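You operate a simulated robot arm through the tools that you are given. There is no shell and no other tool. Be economical: measure what you need, move in short steps, check, and stop when the job is done.

You are at the controls of a simulated robot arm. One attempt, no reset.

TASK
Fill the docked cylinder to its red line, set the number dial to its temperature and stopper it.
Fine: spill none; spout parked, thermometer back in the yellow rim stand; use the stopper from the orange rim stand, leave the others.

Only the result counts: the job must be done as asked and must still hold three seconds after the hand-in. Knocking over, shifting, dropping, spilling or breaking anything else fails it. A push-on lid holds only when it is set on centred and level and pressed home; a screw cap is set on level and turned clockwise until tight.

THE ROBOT
A 7-joint arm with a two-finger parallel gripper on a trunk, on a base that drives. Base frame: it is fixed to the floor where the robot stands at the start and does not move with it; the origin is under the middle of the robot, x ahead of it, y to its left, z up; the surface under the hand at the start is at about z = 0.9. Readings come in m, degrees, newtons and seconds.
Its first joint turns from -166.0 to 166.0 degrees. Places, roughly: swing spout [0.8, 0, 1]; yellow rim stand [0.6, -0.1, 0.9]. Payload 3.43 kg.
Tool frame: the origin (TCP) lies between the finger pads and is the grasp point; the fingertips stand 0.03 m ahead of it; z points along the fingers, y is the line along which they close. Largest opening 0.094 m; finger width 0.028, thickness 0.01; the body of the gripper, 0.05 by 0.096 m, starts 0.055 m behind the TCP.
Orientation is that of the tool frame in the base frame, as a unit quaternion [w, x, y, z]. With the fingers straight down and closing along the base's y, the tool's x points along the base's -x, its y along +y and its z along -z.

THE INTERFACE
- The arm moves only by the tool send_rows. Its argument "series" is a list of rows, each a list of 6 numbers: the shift along the base's x, y, z in units of 150 mm (1.0 is 150 mm), then the turn, a rotation vector about the base's x, y, z in units of 120 degrees (1.0 is 120 degrees). In form: [[dx, dy, dz, wx, wy, wz], ...]. A call has 1 to 20 rows; each row is the pose to reach, as a shift and turn from the pose commanded when the call began. "fingers" is the gripper command, from -1 (fully open) to 1 (shut), values between in proportion, set as the call begins (left out, the last holds). A call with a number of a shift or a turn outside -1 to 1 is refused whole. A row lasts 0.2 s, in which the tool goes at most 0.05 m and 8.6 degrees; a call with a longer step from one row to the next is refused whole, and so is a gripper value outside its range. Where a pose cannot be reached the arm comes as near as it can. A force on the tool above 70 N (or 10 N above the force at the start of the call, whichever is more), or a blocked arm, ends the call early, and 0.2 s more pass. Each finger travels about 0.045 m/s and halts on what it meets, pressing with about 21 N; the grip force reading is that of the motor and also rises with nothing between the fingers. The clock runs only during rows and for 0.2 s after the last one: add rows that repeat a pose to give the fingers time. The reply holds the time, the measured pose of the TCP, the force on the tool along the base axes, the opening and the grip force, in the units named above and with some noise, with the torque about the TCP (base axes, N m) and any sound that the robot's microphone picked up, and new pictures: "views" is both (left out), scene, wrist or none.
- Cameras (640 x 400 px; columns grow to the right, rows downward): "scene" is now at [0.0179, 0.199, 1.4199]; the picture's right is [-0.35, -0.94, 0.00], its down [-0.17, 0.06, -0.98] and it looks along [0.92, -0.34, -0.18] (base axes); focal length 258 px, centre (320, 200). "wrist" rides on the gripper at [0.076, 0.014, -0.103] in the tool frame; the picture's right is [-0.18, 0.98, 0.00], its down [-0.75, -0.14, -0.64] and it looks along [-0.63, -0.12, 0.77] (tool axes); focal length 243 px, centre (320, 200). There is no depth. A picture from a camera that has moved, and an enlarged one, comes with that camera's place and axes in the base frame and with its lens. The place of the scene camera against the robot may be out by one fixed shift of up to 0.018 m in any direction.
- base_move(legs): drives the robot by 1 to 6 legs, each [ahead, turn to the left] in m and degrees, along the robot's own axes; the way and the turn of a leg run together, so that a leg with both is an arc; at most 1.5 m and 180 degrees a leg. The arm and the cameras ride along, it lands a little off, and it stops where it bumps. It gives what a move gives, and a new picture of the scene camera.
- pan_tilt(pan, tilt): turns the head with the scene camera to pan (to the left, within 120 degrees either way) and tilt (down, from -29 to 69), counted from straight ahead of the robot. It gives what a move gives, and a new picture of the scene camera.
- close_up(camera, box): a new picture of the part [left, top, right, bottom] of that camera's present view, enlarged. No time passes.
- job_done(): hands the job in; it is judged then, once.

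Go step by step. Nothing tells you exact positions but the pictures and the camera data: compare them with the known pose of the tool, close in by small moves and look again before you grip or let go. The budget is 120 turns and 260 pictures, counting those below and the enlarged ones. Unless the task says otherwise, let go and move clear before handing in, and close with one line.

The tools are called after ">>>" by a JSON object that holds its "name" and its "arguments". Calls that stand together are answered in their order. send_rows: Moves the arm, as the interface text tells. Its arguments: {"type":"object","properties":{"series":{"type":"array"},"fingers":{"type":"number"},"views":{"type":"string","enum":["both","scene","wrist","none"]}},"required":["series"]} The other tools are called the same way: base_move (legs) drives the base; pan_tilt (pan, tilt) turns the head that bears the scene camera; close_up (camera, box) takes an enlarged picture of a part of a camera's view; job_done () hands the job in.

At the start:

```text
t: 0.0
tcp_pos: [0.6426, 0.079, 1.4288]
ee_rot: [0.0, 0.002, 1.0, 0.0]
ft_force: [0.4, -0.4, 0.4]
torque: [0.04, 0.01, 0.02]
gripper_width: 0.094
finger_force: 0.2
robot x, y, heading: [-0.0021, -0.0005, 0.0]
head pan, tilt: [-20.5, 10.4]
```

scene: 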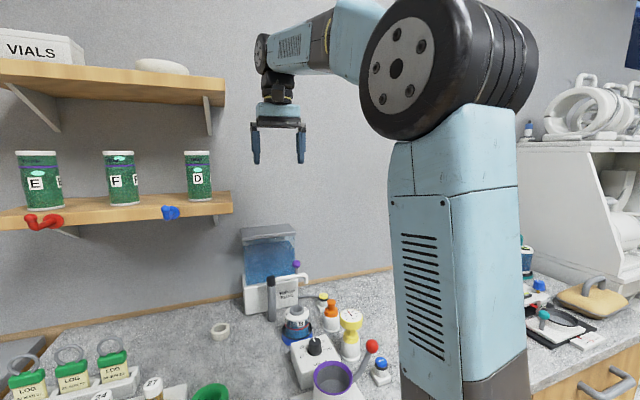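
wrist: 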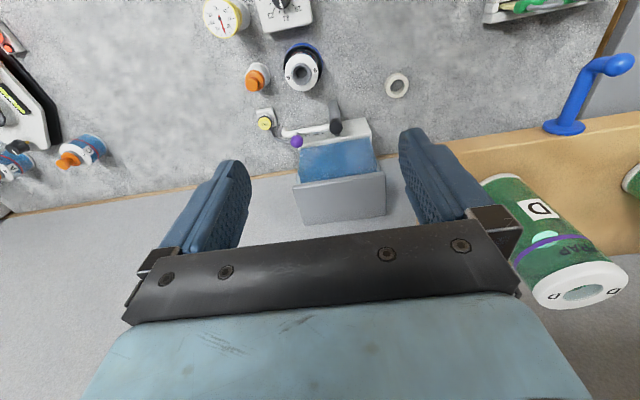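

I see a bench with a water tank with a swing spout, a docked cylinder, a dial box and a thermometer. I'll take enlarged looks before moving.

>>> {"name": "close_up", "arguments": {"camera": "scene", "box": [200, 220, 420, 400]}}

>>> {"name": "close_up", "arguments": {"camera": "wrist", "box": [180, 0, 440, 180]}}

>>> {"name": "pan_tilt", "arguments": {"pan": -10, "tilt": 40}}

```text
2.22 times, centred on (310, 310) of scene
camera zoom: at [0.0179, 0.199, 1.4199], right [-0.35, -0.94, 0.0], down [-0.17, 0.06, -0.98], along [0.92, -0.34, -0.18], focal length 574 px, centre (342, -44)
```

zoom: 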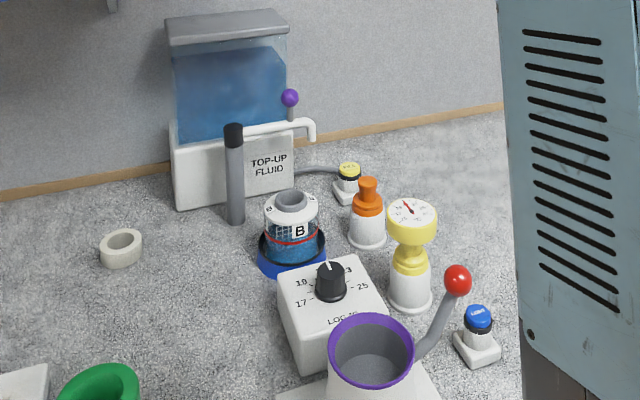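

```text
2.22 times, centred on (310, 90) of wrist
camera zoom: at [0.5655, 0.0921, 1.5305], right [0.19, 0.98, 0.0], down [0.75, -0.14, 0.64], along [0.63, -0.12, -0.77], focal length 539 px, centre (342, 444)
```

zoom: 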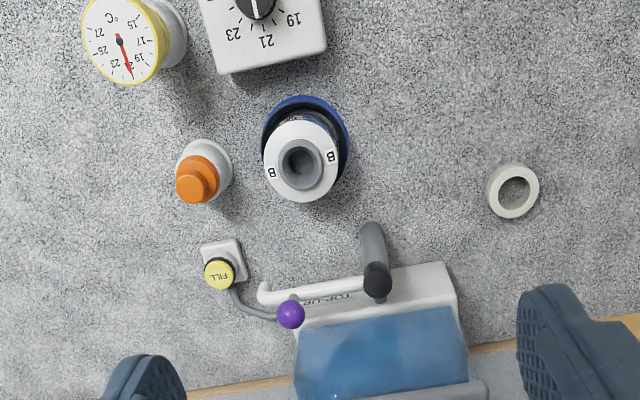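

```text
t: 0.9
tcp_pos: [0.6426, 0.0782, 1.4309]
ee_rot: [-0.001, 0.001, 1.0, 0.0]
ft_force: [0.4, 0.0, -0.4]
torque: [0.02, 0.02, -0.01]
gripper_width: 0.094
finger_force: 0.0
robot x, y, heading: [-0.0042, 0.0041, -0.1]
head pan, tilt: [-10.0, 40.0]
camera scene: at [0.0145, 0.2168, 1.373], right [-0.17, -0.98, 0.0], down [-0.63, 0.11, -0.77], along [0.75, -0.13, -0.64], focal length 258 px, centre (320, 200)
```

scene: 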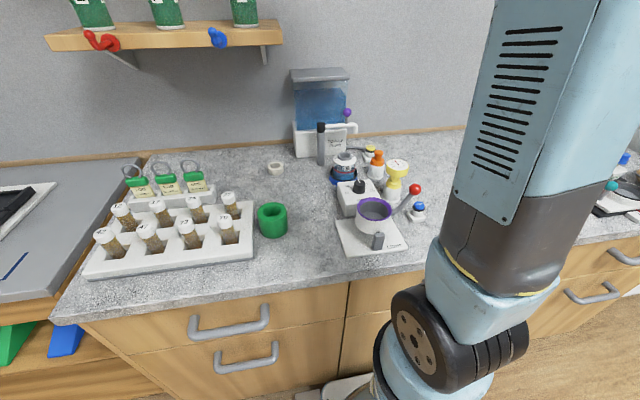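

A lot is going on between the tank and the purple-rim cup. I enlarge the cluster.

>>> {"name": "close_up", "arguments": {"camera": "scene", "box": [280, 60, 440, 160]}}

>>> {"name": "close_up", "arguments": {"camera": "scene", "box": [310, 140, 450, 260]}}

>>> {"name": "close_up", "arguments": {"camera": "wrist", "box": [0, 0, 200, 180]}}

```text
4.00 times, centred on (360, 110) of scene
camera zoom: at [0.0145, 0.2168, 1.373], right [-0.17, -0.98, 0.0], down [-0.63, 0.11, -0.77], along [0.75, -0.13, -0.64], focal length 1034 px, centre (160, 560)
```

zoom: 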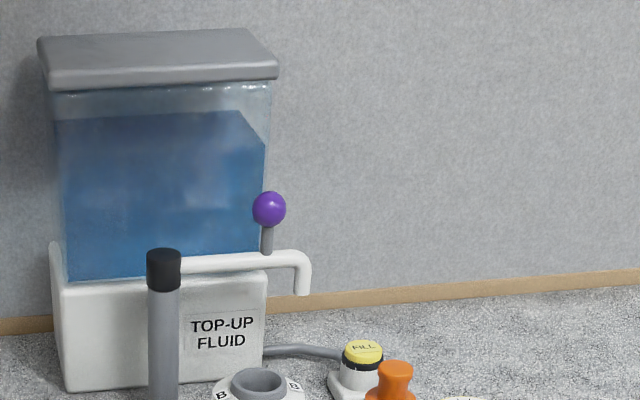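

```text
3.33 times, centred on (380, 200) of scene
camera zoom: at [0.0145, 0.2168, 1.373], right [-0.17, -0.98, 0.0], down [-0.63, 0.11, -0.77], along [0.75, -0.13, -0.64], focal length 861 px, centre (120, 200)
```

zoom: 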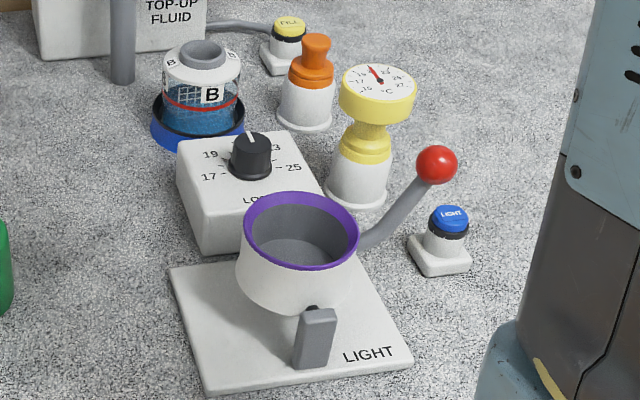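

```text
2.22 times, centred on (100, 90) of wrist
camera zoom: at [0.5655, 0.0921, 1.531], right [0.19, 0.98, 0.0], down [0.75, -0.14, 0.64], along [0.63, -0.12, -0.77], focal length 539 px, centre (809, 444)
```

zoom: 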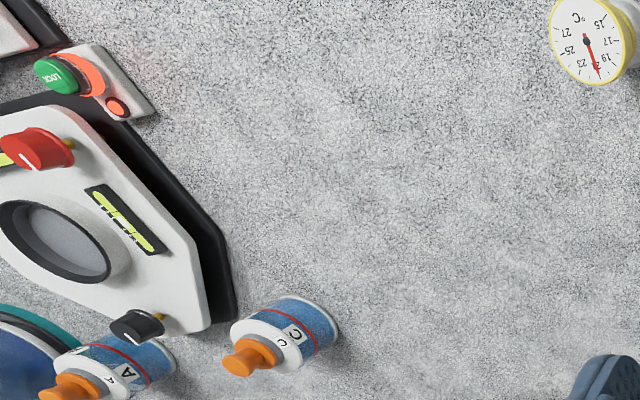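

Working estimates:
- Knob: (.784, 0, 1.064)
- Spout post: (.78, .083)
- Cylinder mouth: (.677, .03, .98)
- FILL button: (.779, -.09, .935)

I'll lower the arm in front of the spout with the tool tilted 30° and look again.

>>> {"name": "send_rows", "arguments": {"series": [[-0.03, -0.04, -0.2, 0, -0.05, 0], [-0.06, -0.1, -0.4, 0, -0.1, 0], [-0.09, -0.16, -0.6, 0, -0.15, 0], [-0.12, -0.22, -0.8, 0, -0.2, 0], [-0.15, -0.3, -1, 0, -0.25, 0]], "fingers": -0.2, "views": "none"}}

>>> {"name": "send_rows", "arguments": {"series": [[0.05, -0.04, -0.2, 0, 0, 0], [0.1, -0.08, -0.4, 0, 0, 0], [0.15, -0.12, -0.6, 0, 0, 0], [0.2, -0.18, -0.8, 0, 0, 0], [0.25, -0.23, -1, 0, 0, 0], [0.25, -0.23, -1, 0, 0, 0]], "views": "both"}}

```text
t: 2.1
tcp_pos: [0.6189, 0.0328, 1.2783]
ee_rot: [0.259, 0.0, 0.966, 0.0]
ft_force: [0.7, 0.1, -0.7]
torque: [-0.04, 0.0, 0.01]
gripper_width: 0.0563
finger_force: 0.1
robot x, y, heading: [-0.0004, 0.0018, -0.1]
head pan, tilt: [-10.0, 40.0]
```

```text
t: 3.5
tcp_pos: [0.6574, 0.0004, 1.1292]
ee_rot: [0.258, 0.001, 0.966, 0.0]
ft_force: [-0.7, 0.5, 0.9]
torque: [0.01, 0.01, 0.02]
gripper_width: 0.0563
finger_force: 0.1
robot x, y, heading: [-0.0022, 0.0051, 0.1]
head pan, tilt: [-10.0, 40.0]
camera scene: at [0.0143, 0.2168, 1.3729], right [-0.17, -0.98, 0.0], down [-0.63, 0.11, -0.77], along [0.75, -0.13, -0.64], focal length 258 px, centre (320, 200)
camera wrist: at [0.5392, 0.0134, 1.1786], right [0.16, 0.98, 0.09], down [0.33, -0.14, 0.93], along [0.93, -0.12, -0.35], focal length 243 px, centre (320, 200)
```

scene: 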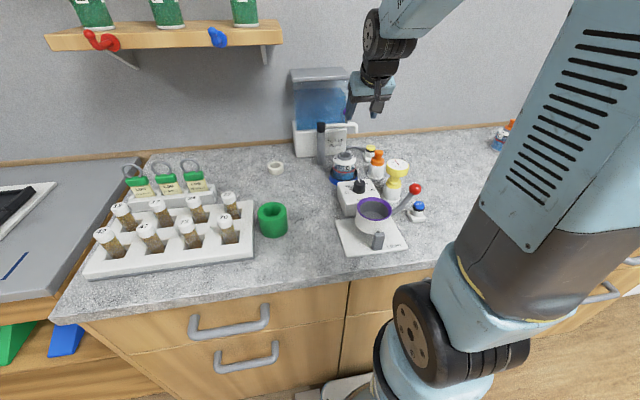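
wrist: 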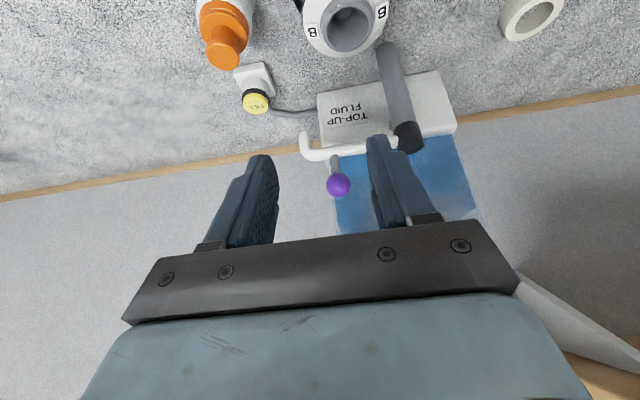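

Measurements agree: the knob is at about (.784, .003, 1.068). I'll approach along the tool axis and straddle it.

>>> {"name": "send_rows", "arguments": {"series": [[0.2, 0.017, -0.013, 0, 0, 0], [0.42, 0.017, -0.027, 0, 0, 0], [0.637, 0.017, -0.053, 0, 0, 0], [0.72, 0.017, -0.2, 0, 0, 0], [0.807, 0.017, -0.34, 0, 0, 0], [0.807, 0.017, -0.34, 0, 0, 0]], "views": "wrist"}}

>>> {"name": "close_up", "arguments": {"camera": "scene", "box": [280, 60, 440, 160]}}

```text
t: 4.9
tcp_pos: [0.7787, 0.0024, 1.0795]
ee_rot: [0.259, 0.0, 0.966, 0.0]
ft_force: [0.1, -0.6, -0.3]
torque: [-0.03, 0.0, -0.02]
gripper_width: 0.0564
finger_force: 0.0
robot x, y, heading: [0.0006, 0.004, -0.0]
head pan, tilt: [-10.0, 40.0]
camera wrist: at [0.66, 0.0163, 1.1297], right [0.16, 0.98, 0.09], down [0.33, -0.14, 0.93], along [0.93, -0.12, -0.35], focal length 243 px, centre (320, 200)
```

wrist: 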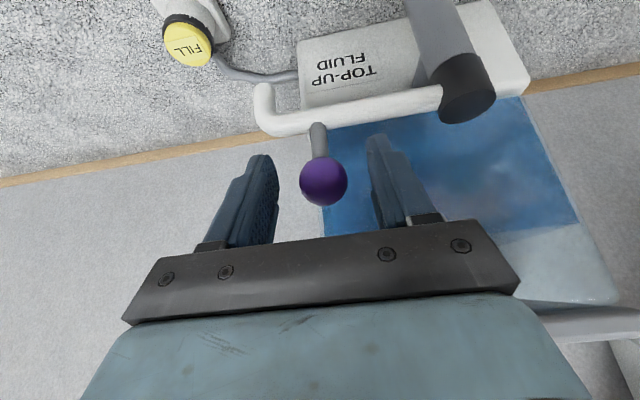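

```text
4.00 times, centred on (360, 110) of scene
camera zoom: at [0.0145, 0.2168, 1.3729], right [-0.17, -0.98, 0.0], down [-0.63, 0.11, -0.77], along [0.75, -0.13, -0.64], focal length 1034 px, centre (160, 560)
```

zoom: 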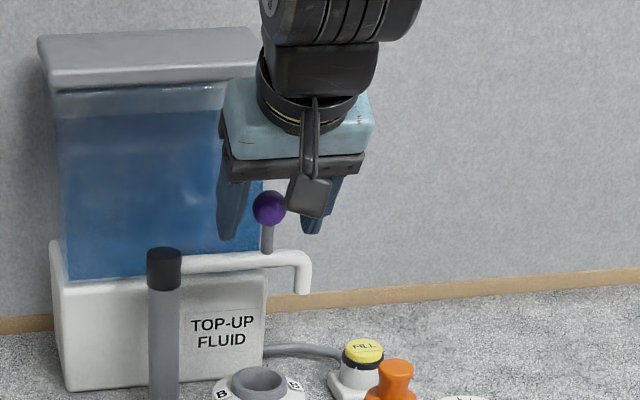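

The knob sits right between the pads, at TCP depth. I'll close the fingers.

>>> {"name": "send_rows", "arguments": {"series": [[0, 0, 0, 0, 0, 0], [0, 0, 0, 0, 0, 0], [0, 0, 0, 0, 0, 0], [0, 0, 0, 0, 0, 0], [0, 0, 0, 0, 0, 0]], "fingers": 0.7, "views": "wrist"}}

```text
t: 6.1
tcp_pos: [0.7775, 0.0039, 1.0797]
ee_rot: [0.259, 0.0, 0.966, 0.0]
ft_force: [-0.1, 20.5, -1.1]
torque: [0.15, -0.05, -0.02]
gripper_width: 0.0267
finger_force: 44.6
robot x, y, heading: [0.0016, 0.0023, 0.0]
head pan, tilt: [-10.0, 40.0]
camera wrist: at [0.6598, 0.018, 1.1297], right [0.16, 0.98, 0.09], down [0.33, -0.14, 0.93], along [0.93, -0.12, -0.35], focal length 243 px, centre (320, 200)
```

wrist: 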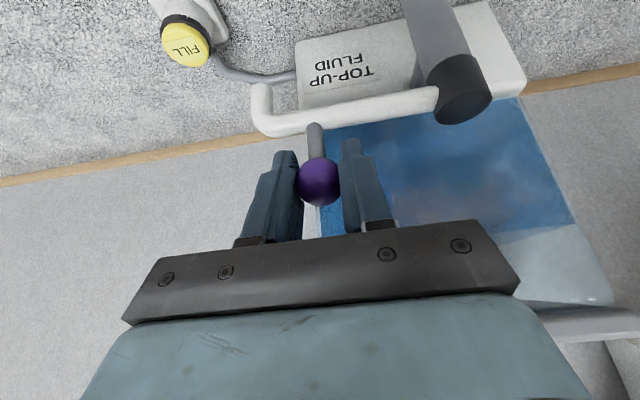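

The ball is gripped. I'll swing it clockwise on the arc about the post, yawing the tool with it, half-way first.

>>> {"name": "send_rows", "arguments": {"series": [[0, 0.01, 0, 0, 0, 0], [-0.056, 0.014, 0, 0, 0, -0.05], [-0.112, 0.024, 0, 0, 0, -0.1], [-0.167, 0.038, 0, 0, 0, -0.15], [-0.22, 0.059, 0, 0, 0, -0.2], [-0.27, 0.084, 0, 0, 0, -0.25]], "views": "both"}}

```text
t: 7.5
tcp_pos: [0.7381, 0.0158, 1.0808]
ee_rot: [0.253, 0.251, 0.932, -0.066]
ft_force: [10.1, 18.1, 30.9]
torque: [0.07, -0.14, 0.08]
gripper_width: 0.0264
finger_force: 44.8
robot x, y, heading: [-0.0012, 0.0036, -0.1]
head pan, tilt: [-10.0, 40.0]
camera scene: at [0.0137, 0.2176, 1.3728], right [-0.17, -0.98, 0.0], down [-0.63, 0.11, -0.77], along [0.75, -0.13, -0.64], focal length 258 px, centre (320, 200)
camera wrist: at [0.6422, 0.0865, 1.1292], right [0.63, 0.77, 0.1], down [0.21, -0.29, 0.93], along [0.75, -0.57, -0.35], focal length 243 px, centre (320, 200)
```

scene: 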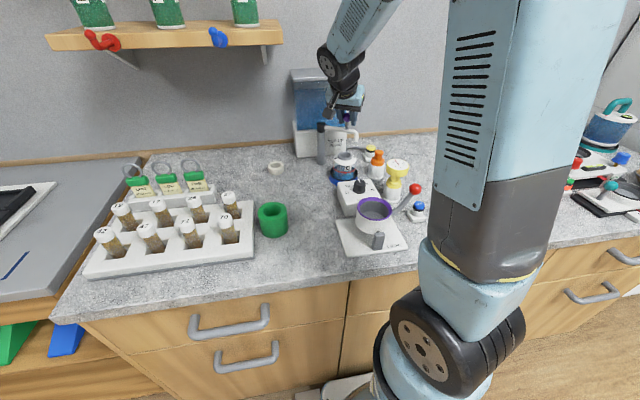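
wrist: 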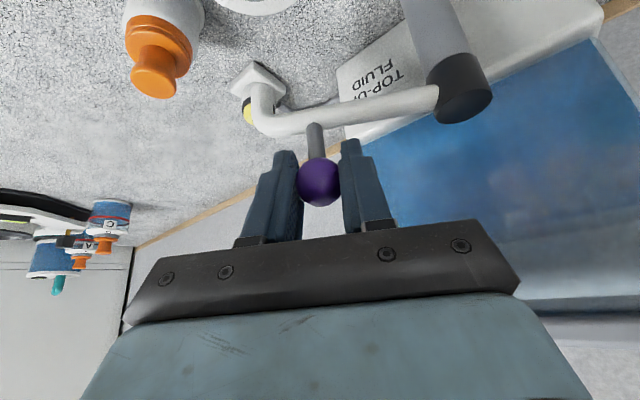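

The swing follows cleanly. The force points radially inward, so I'll tighten the radius slightly, ease up a little and continue to about 60°.

>>> {"name": "send_rows", "arguments": {"series": [[0.007, 0.012, 0.01, 0, 0, 0], [-0.037, 0.041, 0.01, 0, 0, -0.05], [-0.08, 0.075, 0.01, 0, 0, -0.1], [-0.118, 0.113, 0.01, 0, 0, -0.15], [-0.154, 0.156, 0.01, 0, 0, -0.2], [-0.183, 0.201, 0.01, 0, 0, -0.25], [-0.183, 0.201, 0.01, 0, 0, -0.25]], "views": "wrist"}}

>>> {"name": "close_up", "arguments": {"camera": "scene", "box": [280, 90, 440, 190]}}

```text
t: 9.1
tcp_pos: [0.7087, 0.0457, 1.0797]
ee_rot: [0.225, 0.483, 0.836, -0.13]
ft_force: [-0.4, 5.9, 11.7]
torque: [-0.58, -0.08, 0.32]
gripper_width: 0.0266
finger_force: 45.2
robot x, y, heading: [-0.0012, 0.0019, -0.2]
head pan, tilt: [-10.0, 40.0]
camera wrist: at [0.6626, 0.1527, 1.129], right [0.93, 0.35, 0.09], down [0.04, -0.36, 0.93], along [0.36, -0.87, -0.35], focal length 243 px, centre (320, 200)
```

wrist: 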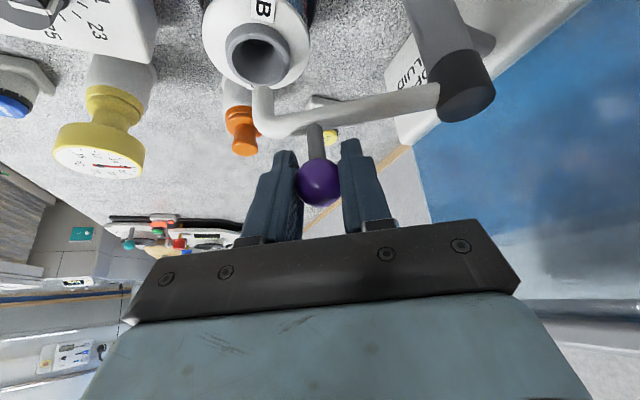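

```text
4.00 times, centred on (360, 140) of scene
camera zoom: at [0.014, 0.2171, 1.3729], right [-0.17, -0.98, 0.0], down [-0.63, 0.11, -0.77], along [0.75, -0.13, -0.64], focal length 1034 px, centre (160, 440)
```

zoom: 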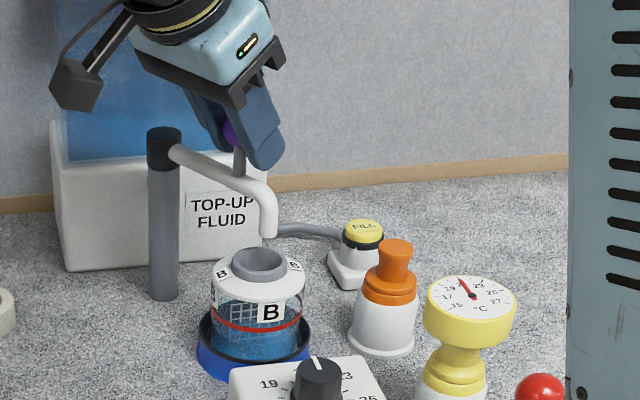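

The spout looks to be over the mouth. I'll release, retreat along the tool axis and verify from another angle.

>>> {"name": "send_rows", "arguments": {"series": [[0, 0, 0, 0, 0, 0], [0, 0, 0, 0, 0, 0], [-0.02, 0.035, 0.07, 0, 0, 0], [-0.1, 0.17, 0.35, 0, 0, 0], [-0.15, 0.2, 0.6, 0, 0, 0.05], [-0.2, 0.2, 0.8, 0, 0, 0.1], [-0.3, 0.1, 0.9, 0, 0, 0.15], [-0.5, 0, 0.9, 0, 0, 0.2], [-0.7, -0.1, 0.9, 0, 0, 0.25], [-0.8, -0.1, 0.9, 0, 0, 0.3], [-0.8, -0.1, 0.9, 0, 0, 0.35], [-0.8, -0.1, 0.9, 0, 0, 0.4], [-0.8, -0.1, 0.9, 0, 0, 0.45], [-0.8, -0.1, 0.9, 0, 0, 0.5]], "fingers": -0.2, "views": "wrist"}}

>>> {"name": "close_up", "arguments": {"camera": "scene", "box": [280, 90, 440, 190]}}

```text
t: 12.1
tcp_pos: [0.5905, 0.03, 1.2168]
ee_rot: [0.259, 0.001, 0.966, 0.001]
ft_force: [-0.4, 0.1, -0.4]
torque: [-0.04, 0.0, 0.01]
gripper_width: 0.0565
finger_force: 0.0
robot x, y, heading: [-0.0025, 0.0043, 0.1]
head pan, tilt: [-10.0, 40.0]
camera wrist: at [0.472, 0.0432, 1.2655], right [0.16, 0.98, 0.09], down [0.33, -0.14, 0.93], along [0.93, -0.12, -0.35], focal length 243 px, centre (320, 200)
```

wrist: 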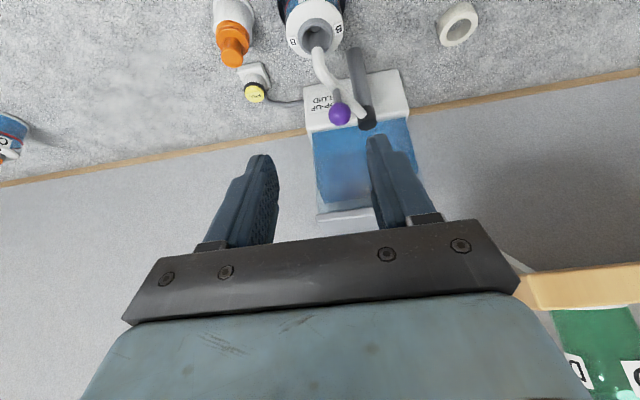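

```text
4.00 times, centred on (360, 140) of scene
camera zoom: at [0.0142, 0.217, 1.3729], right [-0.17, -0.98, 0.0], down [-0.63, 0.11, -0.77], along [0.75, -0.13, -0.64], focal length 1034 px, centre (160, 440)
```

zoom: 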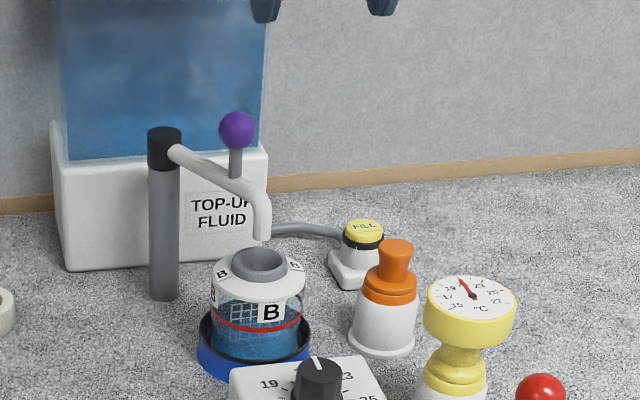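

>>> {"name": "close_up", "arguments": {"camera": "wrist", "box": [260, 0, 420, 100]}}

>>> {"name": "close_up", "arguments": {"camera": "scene", "box": [320, 130, 384, 170]}}

```text
4.00 times, centred on (340, 50) of wrist
camera zoom: at [0.472, 0.0432, 1.2655], right [0.16, 0.98, 0.09], down [0.33, -0.14, 0.93], along [0.93, -0.12, -0.35], focal length 970 px, centre (240, 800)
```

zoom: 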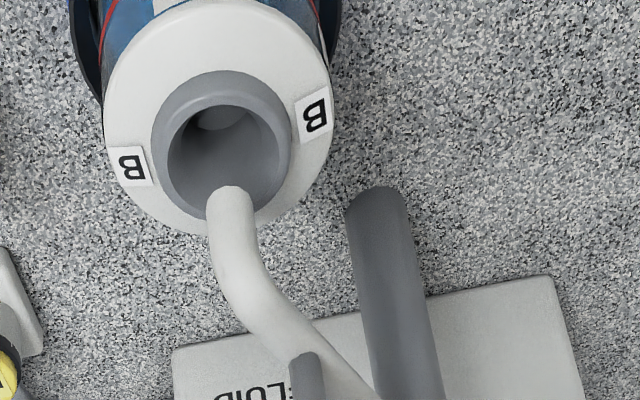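

```text
10.00 times, centred on (352, 150) of scene
camera zoom: at [0.0142, 0.217, 1.3729], right [-0.17, -0.98, 0.0], down [-0.63, 0.11, -0.77], along [0.75, -0.13, -0.64], focal length 2584 px, centre (0, 700)
```

zoom: 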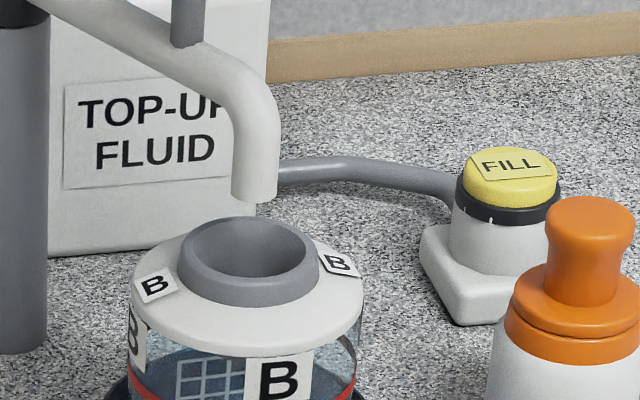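

Triangulation puts the outlet within 3 mm of the mouth centre. The FILL button is at about (.795, -.096, .925), so I move over it with closed fingers pointing down.

>>> {"name": "send_rows", "arguments": {"series": [[0.25, -0.21, -0.1, 0, 0.06, 0], [0.5, -0.42, -0.2, 0, 0.12, 0], [0.75, -0.63, -0.3, 0, 0.18, 0], [1, -0.84, -0.4, 0, 0.25, 0]], "fingers": 1, "views": "none"}}

>>> {"name": "send_rows", "arguments": {"series": [[0.15, 0, -0.25, 0, 0, 0], [0.3, 0, -0.5, 0, 0, 0], [0.363, 0, -0.75, 0, 0, 0], [0.363, 0, -1, 0, 0, 0], [0.363, 0, -1, 0, 0, 0]], "views": "wrist"}}

>>> {"name": "close_up", "arguments": {"camera": "scene", "box": [312, 110, 408, 170]}}

```text
refused: row 1 steps farther than a row can; nothing moved
```

```text
t: 13.3
tcp_pos: [0.6432, 0.0293, 1.062]
ee_rot: [0.259, 0.001, 0.966, 0.0]
ft_force: [-0.2, -0.3, 0.1]
torque: [0.01, -0.03, 0.03]
gripper_width: 0.0566
finger_force: 0.0
robot x, y, heading: [-0.0029, 0.0044, -0.1]
head pan, tilt: [-10.0, 40.0]
camera wrist: at [0.5258, 0.0413, 1.1117], right [0.16, 0.98, 0.09], down [0.33, -0.14, 0.93], along [0.93, -0.12, -0.35], focal length 243 px, centre (320, 200)
```

wrist: 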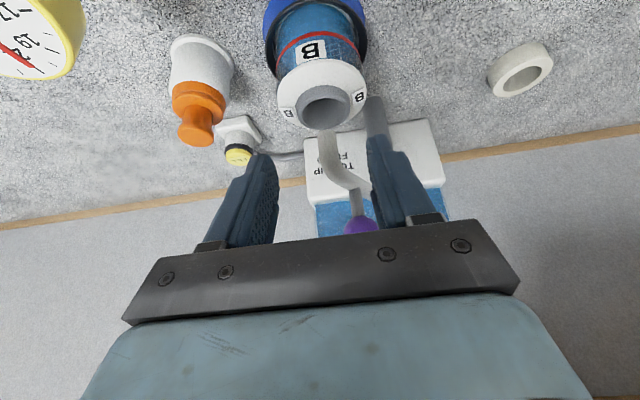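

```text
6.67 times, centred on (360, 140) of scene
camera zoom: at [0.0143, 0.2168, 1.3729], right [-0.17, -0.98, 0.0], down [-0.63, 0.11, -0.77], along [0.75, -0.13, -0.64], focal length 1723 px, centre (53, 600)
```

zoom: 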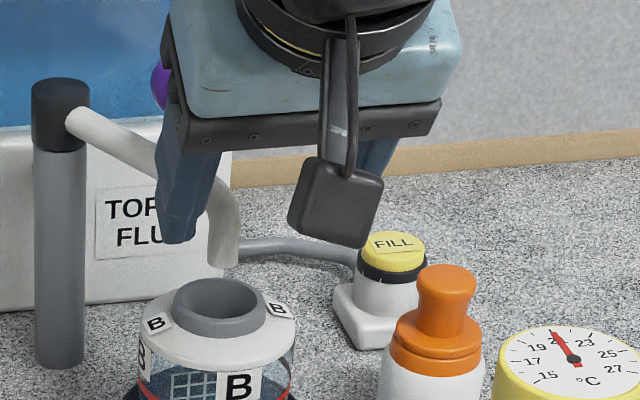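

The first call was refused, so only the descent ran; nothing was touched. I raise the arm first, then go across to the button.

>>> {"name": "send_rows", "arguments": {"series": [[-0.1, 0, 0.25, 0, 0, 0], [-0.1, 0, 0.5, 0, 0, 0], [-0.1, -0.2, 0.7, 0, 0, 0], [0, -0.45, 0.7, 0, 0.06, 0], [0.2, -0.65, 0.7, 0, 0.12, 0], [0.45, -0.8, 0.7, 0, 0.18, 0], [0.75, -0.84, 0.7, 0, 0.25, 0], [1, -0.84, 0.6, 0, 0.25, 0]], "fingers": 1, "views": "wrist"}}

```text
t: 15.1
tcp_pos: [0.7971, -0.0948, 1.1555]
ee_rot: [-0.001, 0.001, 1.0, 0.0]
ft_force: [-1.1, 0.4, 1.7]
torque: [-0.01, -0.06, -0.02]
gripper_width: 0.0
finger_force: 21.2
robot x, y, heading: [-0.0011, 0.0056, -0.1]
head pan, tilt: [-10.0, 40.0]
camera wrist: at [0.7191, -0.0817, 1.2564], right [0.19, 0.98, 0.0], down [0.75, -0.14, 0.64], along [0.63, -0.12, -0.77], focal length 243 px, centre (320, 200)
```

wrist: 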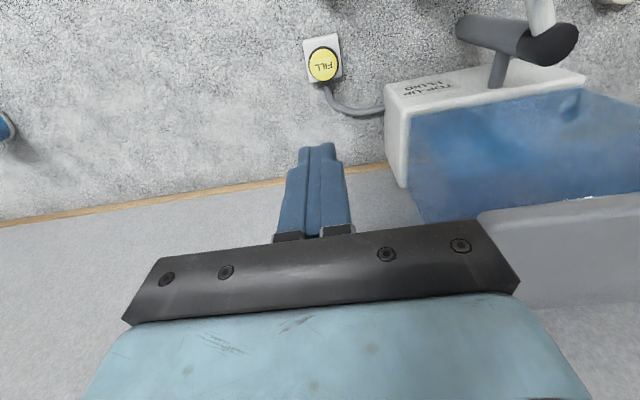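

The button from here is at (.781, -.092, ~.93). I'll correct and descend to just above it.

>>> {"name": "send_rows", "arguments": {"series": [[-0.1, 0.02, -0.25, 0, 0, 0], [-0.1, 0.02, -0.5, 0, 0, 0], [-0.1, 0.02, -0.75, 0, 0, 0], [-0.1, 0.02, -1, 0, 0, 0], [-0.1, 0.02, -1, 0, 0, 0]], "views": "wrist"}}

>>> {"name": "close_up", "arguments": {"camera": "scene", "box": [312, 110, 408, 170]}}

```text
t: 16.3
tcp_pos: [0.7785, -0.0923, 1.0062]
ee_rot: [0.0, 0.001, 1.0, 0.001]
ft_force: [-0.8, 0.0, -0.3]
torque: [0.02, 0.01, 0.0]
gripper_width: 0.0
finger_force: 21.0
robot x, y, heading: [-0.0034, 0.0041, -0.0]
head pan, tilt: [-10.0, 40.0]
camera wrist: at [0.7022, -0.0794, 1.1063], right [0.19, 0.98, 0.0], down [0.75, -0.14, 0.64], along [0.63, -0.12, -0.77], focal length 243 px, centre (320, 200)
```

wrist: 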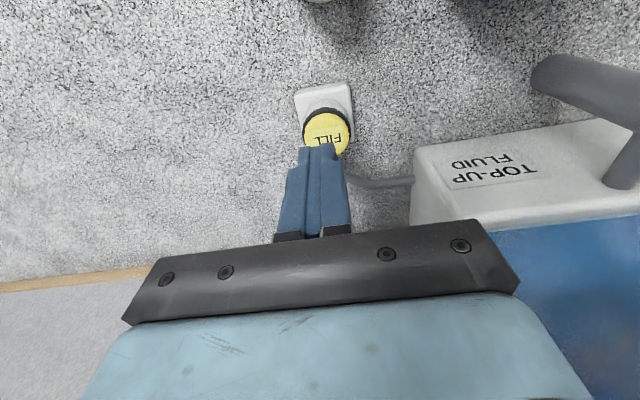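

```text
6.67 times, centred on (360, 140) of scene
camera zoom: at [0.0146, 0.2168, 1.3729], right [-0.17, -0.98, 0.0], down [-0.63, 0.11, -0.77], along [0.75, -0.13, -0.64], focal length 1723 px, centre (53, 600)
```

zoom: 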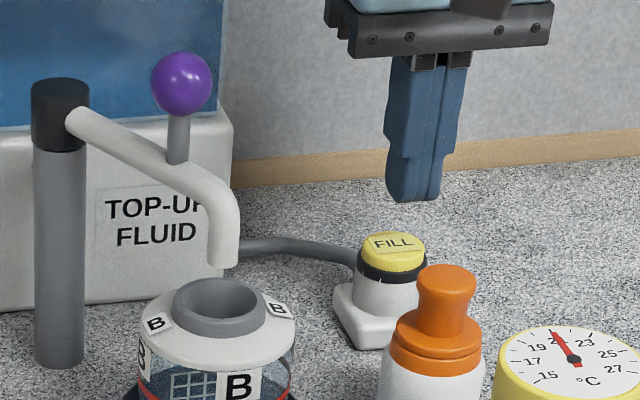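

Aligned within 3 mm. I'll take a baseline picture of the fluid level, then come down in small steps.

>>> {"name": "close_up", "arguments": {"camera": "scene", "box": [324, 145, 372, 190]}}

>>> {"name": "send_rows", "arguments": {"series": [[0.01, 0.02, -0.12, 0, 0, 0], [0.01, 0.02, -0.24, 0, 0, 0], [0.01, 0.02, -0.27, 0, 0, 0]], "views": "scene"}}

```text
8.89 times, centred on (348, 168) of scene
camera zoom: at [0.0146, 0.2168, 1.3729], right [-0.17, -0.98, 0.0], down [-0.63, 0.11, -0.77], along [0.75, -0.13, -0.64], focal length 2297 px, centre (71, 489)
```

zoom: 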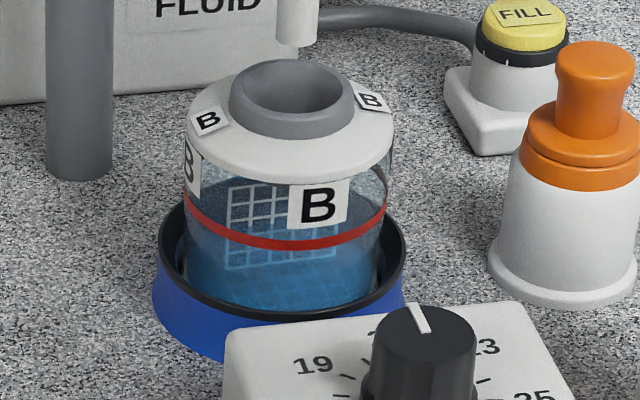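

```text
t: 17.1
tcp_pos: [0.7809, -0.0913, 0.9693]
ee_rot: [0.004, 0.0, 1.0, -0.001]
ft_force: [0.9, 0.4, 62.3]
torque: [0.05, 0.75, -0.08]
gripper_width: 0.0003
finger_force: 21.2
robot x, y, heading: [-0.0009, 0.0077, 0.1]
head pan, tilt: [-10.0, 40.0]
heard: click
camera scene: at [0.0118, 0.2171, 1.3729], right [-0.17, -0.98, 0.0], down [-0.63, 0.11, -0.77], along [0.76, -0.13, -0.64], focal length 258 px, centre (320, 200)
```

scene: 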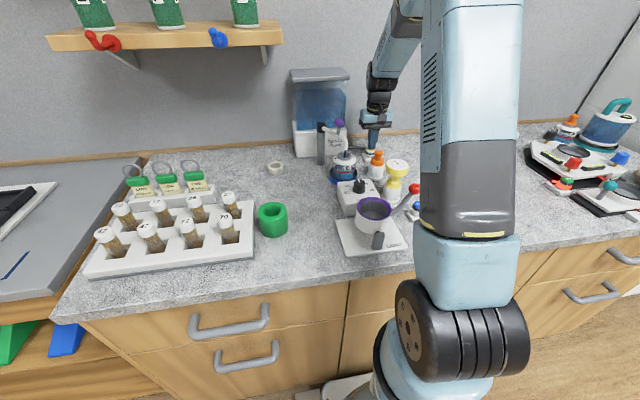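

The button clicked at full press. I check the level; no time passes during an enlargement.

>>> {"name": "close_up", "arguments": {"camera": "scene", "box": [324, 145, 372, 190]}}

```text
8.89 times, centred on (348, 168) of scene
camera zoom: at [0.0118, 0.2171, 1.3729], right [-0.17, -0.98, 0.0], down [-0.63, 0.11, -0.77], along [0.76, -0.13, -0.64], focal length 2297 px, centre (71, 489)
```

zoom: 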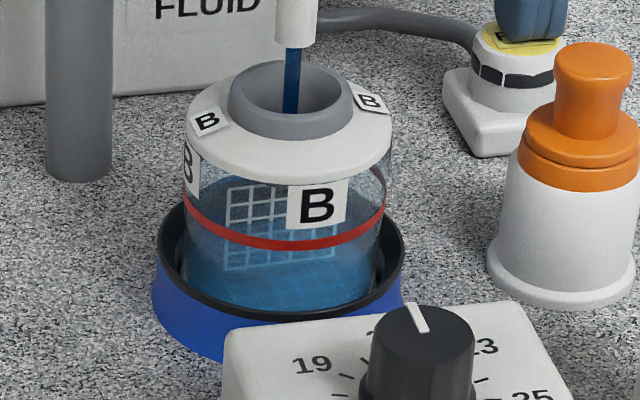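

Fluid streams straight into the mouth. I'll hold briefly, easing the force, and track the level.

>>> {"name": "send_rows", "arguments": {"series": [[0, 0, 0.007, 0, 0, 0]], "views": "none"}}

>>> {"name": "close_up", "arguments": {"camera": "scene", "box": [328, 155, 368, 185]}}

```text
t: 17.5
tcp_pos: [0.7812, -0.0906, 0.9701]
ee_rot: [0.004, 0.001, 1.0, 0.0]
ft_force: [10.5, 1.1, 69.1]
torque: [0.07, 0.54, -0.42]
gripper_width: 0.0
finger_force: 21.0
robot x, y, heading: [-0.001, -0.0011, 0.1]
head pan, tilt: [-10.0, 40.0]
```

```text
13.33 times, centred on (348, 170) of scene
camera zoom: at [0.012, 0.2172, 1.3729], right [-0.17, -0.98, 0.0], down [-0.63, 0.11, -0.77], along [0.76, -0.13, -0.64], focal length 3445 px, centre (-53, 600)
```

zoom: 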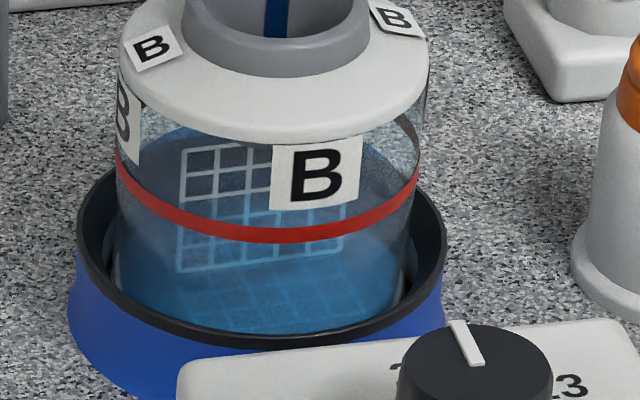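

>>> {"name": "send_rows", "arguments": {"series": [[0, 0, 0.007, 0, 0, 0], [0, 0, 0.007, 0, 0, 0]], "views": "none"}}

>>> {"name": "close_up", "arguments": {"camera": "scene", "box": [328, 155, 368, 185]}}

```text
t: 18.1
tcp_pos: [0.782, -0.0915, 0.9699]
ee_rot: [0.003, 0.001, 1.0, -0.001]
ft_force: [14.3, 0.1, 59.5]
torque: [0.04, 0.27, -0.29]
gripper_width: 0.0
finger_force: 21.1
robot x, y, heading: [-0.002, 0.0055, 0.1]
head pan, tilt: [-10.0, 40.0]
```

```text
13.33 times, centred on (348, 170) of scene
camera zoom: at [0.0127, 0.2171, 1.3729], right [-0.17, -0.98, 0.0], down [-0.63, 0.11, -0.77], along [0.76, -0.13, -0.64], focal length 3445 px, centre (-53, 600)
```

zoom: 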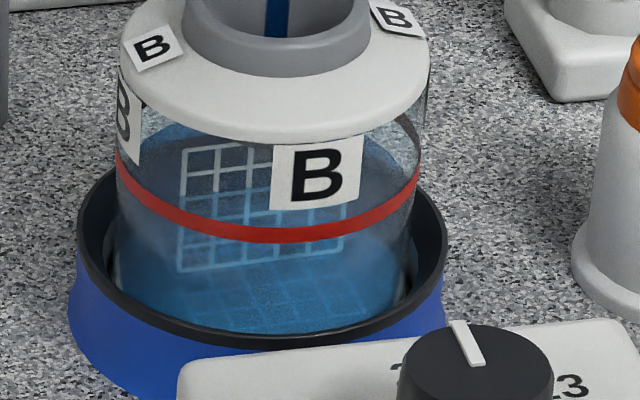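

The level is creeping up: the surface's front edge is at row ~262 in this zoom, against the red line at ~235. Holding a little longer.

>>> {"name": "send_rows", "arguments": {"series": [[0, 0, 0, 0, 0, 0], [0, 0, 0, 0, 0, 0], [0, 0, 0, 0, 0, 0]], "views": "none"}}

>>> {"name": "close_up", "arguments": {"camera": "scene", "box": [333, 160, 361, 181]}}

```text
t: 18.9
tcp_pos: [0.7821, -0.0908, 0.9695]
ee_rot: [0.003, 0.001, 1.0, -0.001]
ft_force: [15.6, 0.9, 58.5]
torque: [0.06, 0.22, -0.02]
gripper_width: 0.0
finger_force: 21.4
robot x, y, heading: [0.0009, 0.0043, -0.3]
head pan, tilt: [-10.0, 40.0]
```

```text
16.00 times, centred on (347, 170) of scene
camera zoom: at [0.0127, 0.2171, 1.3729], right [-0.17, -0.98, 0.0], down [-0.63, 0.11, -0.77], along [0.75, -0.13, -0.64], focal length 4134 px, centre (-112, 672)
```

zoom: 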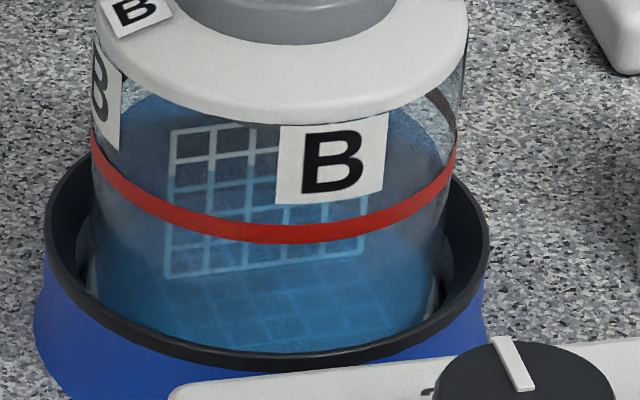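

>>> {"name": "close_up", "arguments": {"camera": "scene", "box": [351, 163, 365, 173]}}

>>> {"name": "close_up", "arguments": {"camera": "scene", "box": [336, 162, 350, 172]}}

```text
16.00 times, centred on (358, 168) of scene
camera zoom: at [0.0127, 0.2171, 1.3729], right [-0.17, -0.98, 0.0], down [-0.63, 0.11, -0.77], along [0.75, -0.13, -0.64], focal length 4134 px, centre (-288, 712)
```

zoom: 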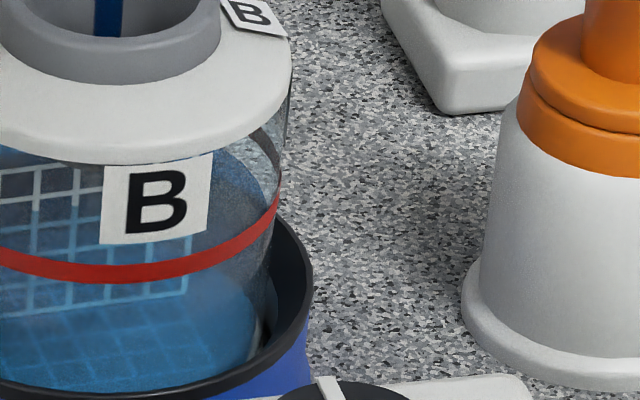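

```text
16.00 times, centred on (343, 167) of scene
camera zoom: at [0.0127, 0.2171, 1.3729], right [-0.17, -0.98, 0.0], down [-0.63, 0.11, -0.77], along [0.75, -0.13, -0.64], focal length 4134 px, centre (-48, 728)
```

zoom: 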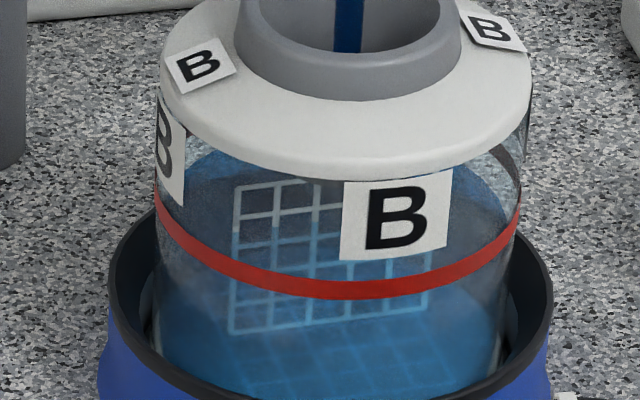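

The level is nearing the line, roughly 6 mm to go by my reading. I go in short increments with checks.

>>> {"name": "send_rows", "arguments": {"series": [[0, 0, 0, 0, 0, 0]], "views": "none"}}

>>> {"name": "close_up", "arguments": {"camera": "scene", "box": [336, 162, 350, 172]}}

```text
t: 19.3
tcp_pos: [0.7816, -0.0908, 0.9703]
ee_rot: [0.002, 0.0, 1.0, 0.0]
ft_force: [14.9, 1.2, 59.5]
torque: [0.06, 0.2, 0.09]
gripper_width: 0.0
finger_force: 21.2
robot x, y, heading: [0.0021, 0.0028, 0.2]
head pan, tilt: [-10.0, 40.0]
```

```text
16.00 times, centred on (343, 167) of scene
camera zoom: at [0.0127, 0.2171, 1.3729], right [-0.17, -0.98, 0.0], down [-0.63, 0.11, -0.77], along [0.75, -0.13, -0.64], focal length 4134 px, centre (-48, 728)
```

zoom: 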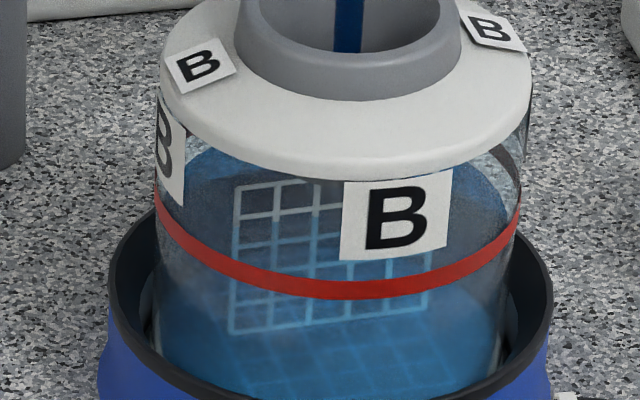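

>>> {"name": "send_rows", "arguments": {"series": [[0, 0, 0, 0, 0, 0], [0, 0, 0, 0, 0, 0]], "views": "none"}}

>>> {"name": "close_up", "arguments": {"camera": "scene", "box": [336, 162, 350, 172]}}

```text
t: 19.9
tcp_pos: [0.7811, -0.0912, 0.9704]
ee_rot: [0.002, 0.001, 1.0, 0.0]
ft_force: [15.0, 1.6, 59.6]
torque: [0.07, 0.2, 0.16]
gripper_width: 0.0
finger_force: 21.5
robot x, y, heading: [0.0026, 0.0016, 0.1]
head pan, tilt: [-10.0, 40.0]
```

```text
16.00 times, centred on (343, 167) of scene
camera zoom: at [0.0127, 0.2171, 1.3729], right [-0.17, -0.98, 0.0], down [-0.63, 0.11, -0.77], along [0.75, -0.13, -0.64], focal length 4134 px, centre (-48, 728)
```

zoom: 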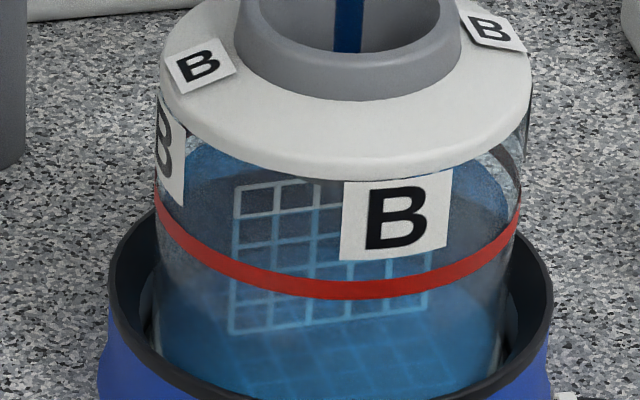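

>>> {"name": "close_up", "arguments": {"camera": "scene", "box": [351, 163, 365, 173]}}

```text
16.00 times, centred on (358, 168) of scene
camera zoom: at [0.0127, 0.2171, 1.3729], right [-0.17, -0.98, 0.0], down [-0.63, 0.11, -0.77], along [0.75, -0.13, -0.64], focal length 4134 px, centre (-288, 712)
```

zoom: 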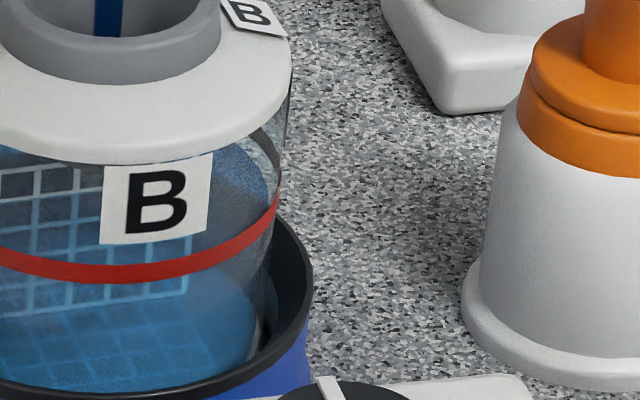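

I estimate about 1.8 mm, or 0.4 s of flow, left. I'll hold one more row, then lift off and check that the stream stops.

>>> {"name": "send_rows", "arguments": {"series": [[0, 0, 0, 0, 0, 0], [0, 0, 0.12, 0, 0, 0]], "views": "none"}}

>>> {"name": "close_up", "arguments": {"camera": "scene", "box": [336, 162, 350, 172]}}

>>> {"name": "close_up", "arguments": {"camera": "scene", "box": [351, 163, 365, 173]}}

```text
t: 20.5
tcp_pos: [0.7812, -0.0899, 0.9807]
ee_rot: [-0.003, 0.001, 1.0, -0.001]
ft_force: [0.7, -0.8, -0.6]
torque: [-0.01, 0.04, -0.05]
gripper_width: 0.0
finger_force: 21.1
robot x, y, heading: [0.0008, 0.0023, -0.0]
head pan, tilt: [-10.0, 40.0]
```

```text
16.00 times, centred on (343, 167) of scene
camera zoom: at [0.0149, 0.2168, 1.3729], right [-0.17, -0.98, 0.0], down [-0.63, 0.11, -0.77], along [0.75, -0.13, -0.64], focal length 4134 px, centre (-48, 728)
```

zoom: 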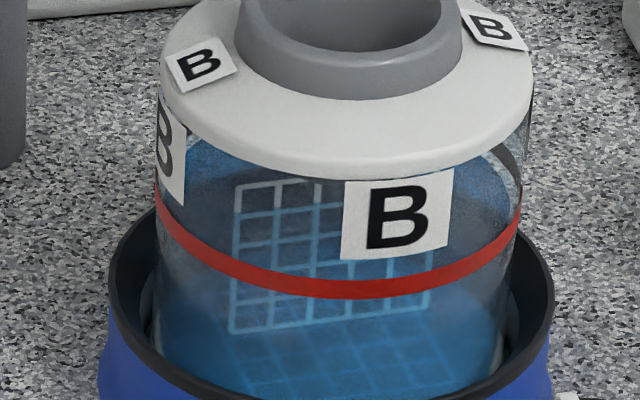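

```text
16.00 times, centred on (358, 168) of scene
camera zoom: at [0.0149, 0.2168, 1.3729], right [-0.17, -0.98, 0.0], down [-0.63, 0.11, -0.77], along [0.75, -0.13, -0.64], focal length 4134 px, centre (-288, 712)
```

zoom: 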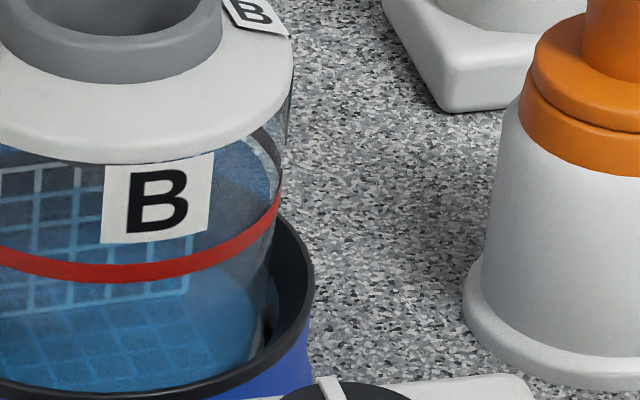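

The stream stopped on release and the level looks very near the line. For a reliable check I'll look at the cylinder side-on with the wrist camera from its +y side.

>>> {"name": "send_rows", "arguments": {"series": [[0, 0, 0.3, 0, 0, 0], [0, 0, 0.6, 0, 0, -0.07], [0, 0, 0.9, 0, 0, -0.14], [-0.3, 0, 1, 0, 0, -0.21], [-0.6, 0.1, 1, 0, 0, -0.28], [-0.9, 0.2, 1, 0, 0, -0.35], [-1, 0.45, 1, 0, 0, -0.42], [-1, 0.7, 1, 0, 0, -0.49], [-1, 0.95, 1, 0, 0, -0.56], [-1, 1, 1, 0, 0, -0.625]], "views": "none"}}

```text
t: 22.7
tcp_pos: [0.632, 0.0598, 1.1359]
ee_rot: [0.0, 0.61, 0.792, 0.0]
ft_force: [-0.6, -0.1, 1.0]
torque: [0.03, -0.01, -0.01]
gripper_width: 0.0
finger_force: 20.3
robot x, y, heading: [0.0017, 0.0009, -0.2]
head pan, tilt: [-10.0, 40.0]
```

>>> {"name": "send_rows", "arguments": {"series": [[0, 0.25, 0, -0.06, -0.016, 0], [0.05, 0.5, 0, -0.12, -0.032, 0], [0.1, 0.7, -0.15, -0.18, -0.048, 0], [0.17, 0.7, -0.4, -0.24, -0.064, 0], [0.17, 0.7, -0.65, -0.3, -0.08, 0], [0.17, 0.7, -0.9, -0.362, -0.097, 0], [0.17, 0.7, -0.95, -0.362, -0.097, 0]], "views": "both"}}

```text
t: 24.3
tcp_pos: [0.6586, 0.1657, 0.9923]
ee_rot: [0.303, 0.564, 0.732, -0.233]
ft_force: [0.2, -0.6, -0.2]
torque: [0.05, 0.01, 0.06]
gripper_width: 0.0
finger_force: 20.9
robot x, y, heading: [-0.0019, 0.006, 0.1]
head pan, tilt: [-10.0, 40.0]
camera scene: at [0.0145, 0.2167, 1.3729], right [-0.17, -0.98, 0.0], down [-0.63, 0.11, -0.77], along [0.75, -0.13, -0.64], focal length 258 px, centre (320, 200)
camera wrist: at [0.6386, 0.2898, 1.009], right [0.98, 0.13, 0.13], down [-0.12, -0.11, 0.99], along [0.14, -0.99, -0.1], focal length 243 px, centre (320, 200)
```

scene: 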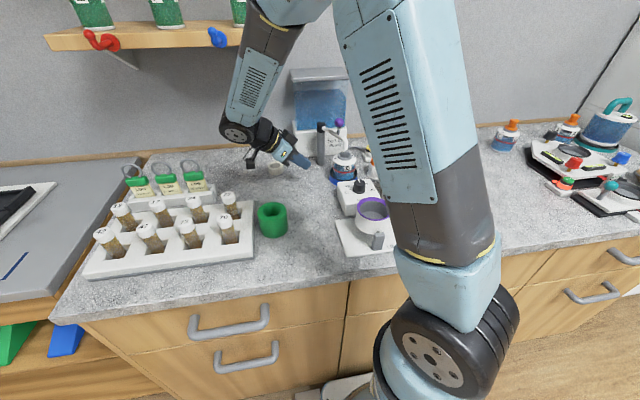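
wrist: 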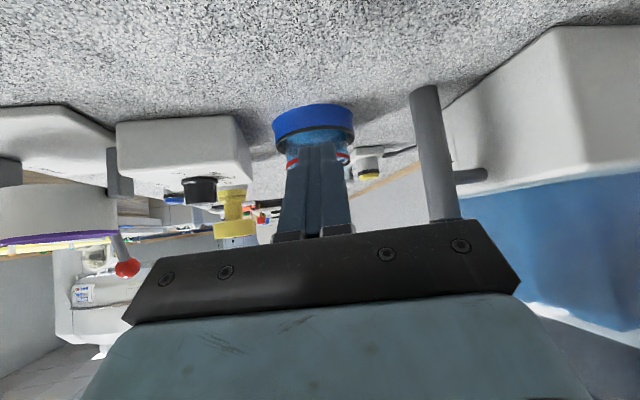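

The closed fingers block the view, so I'll open them wide to look between.

>>> {"name": "send_rows", "arguments": {"series": [[0, 0, -0.1, 0, 0, 0], [0, 0, -0.2, 0, 0, 0], [0, 0, -0.2, 0, 0, 0], [0, 0, -0.2, 0, 0, 0], [0, 0, -0.2, 0, 0, 0], [0, 0, -0.2, 0, 0, 0]], "fingers": -1, "views": "none"}}

>>> {"name": "close_up", "arguments": {"camera": "wrist", "box": [264, 90, 376, 170]}}

```text
t: 25.7
tcp_pos: [0.6582, 0.1654, 0.9604]
ee_rot: [0.303, 0.563, 0.733, -0.233]
ft_force: [-0.3, 0.1, -0.3]
torque: [0.0, -0.03, 0.0]
gripper_width: 0.0941
finger_force: 0.0
robot x, y, heading: [0.0023, 0.0052, -0.1]
head pan, tilt: [-10.0, 40.0]
```

```text
5.00 times, centred on (320, 130) of wrist
camera zoom: at [0.6378, 0.2901, 0.979], right [0.98, 0.13, 0.13], down [-0.12, -0.11, 0.99], along [0.14, -0.99, -0.1], focal length 1213 px, centre (320, 550)
```

zoom: 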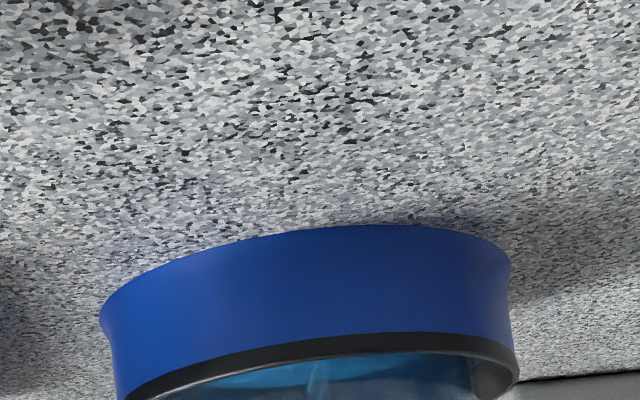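

>>> {"name": "close_up", "arguments": {"camera": "wrist", "box": [264, 140, 376, 220]}}

```text
5.00 times, centred on (320, 180) of wrist
camera zoom: at [0.6378, 0.2901, 0.979], right [0.98, 0.13, 0.13], down [-0.12, -0.11, 0.99], along [0.14, -0.99, -0.1], focal length 1213 px, centre (320, 300)
```

zoom: 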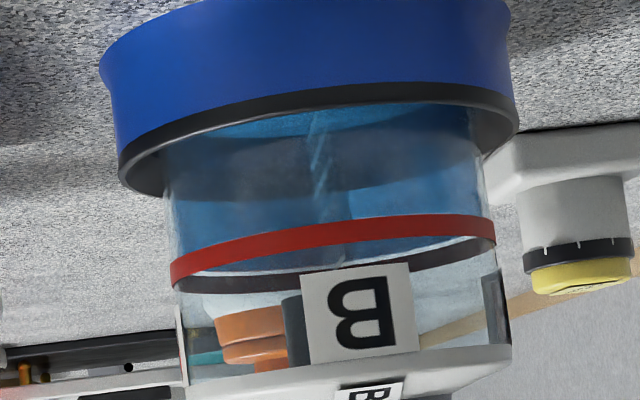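

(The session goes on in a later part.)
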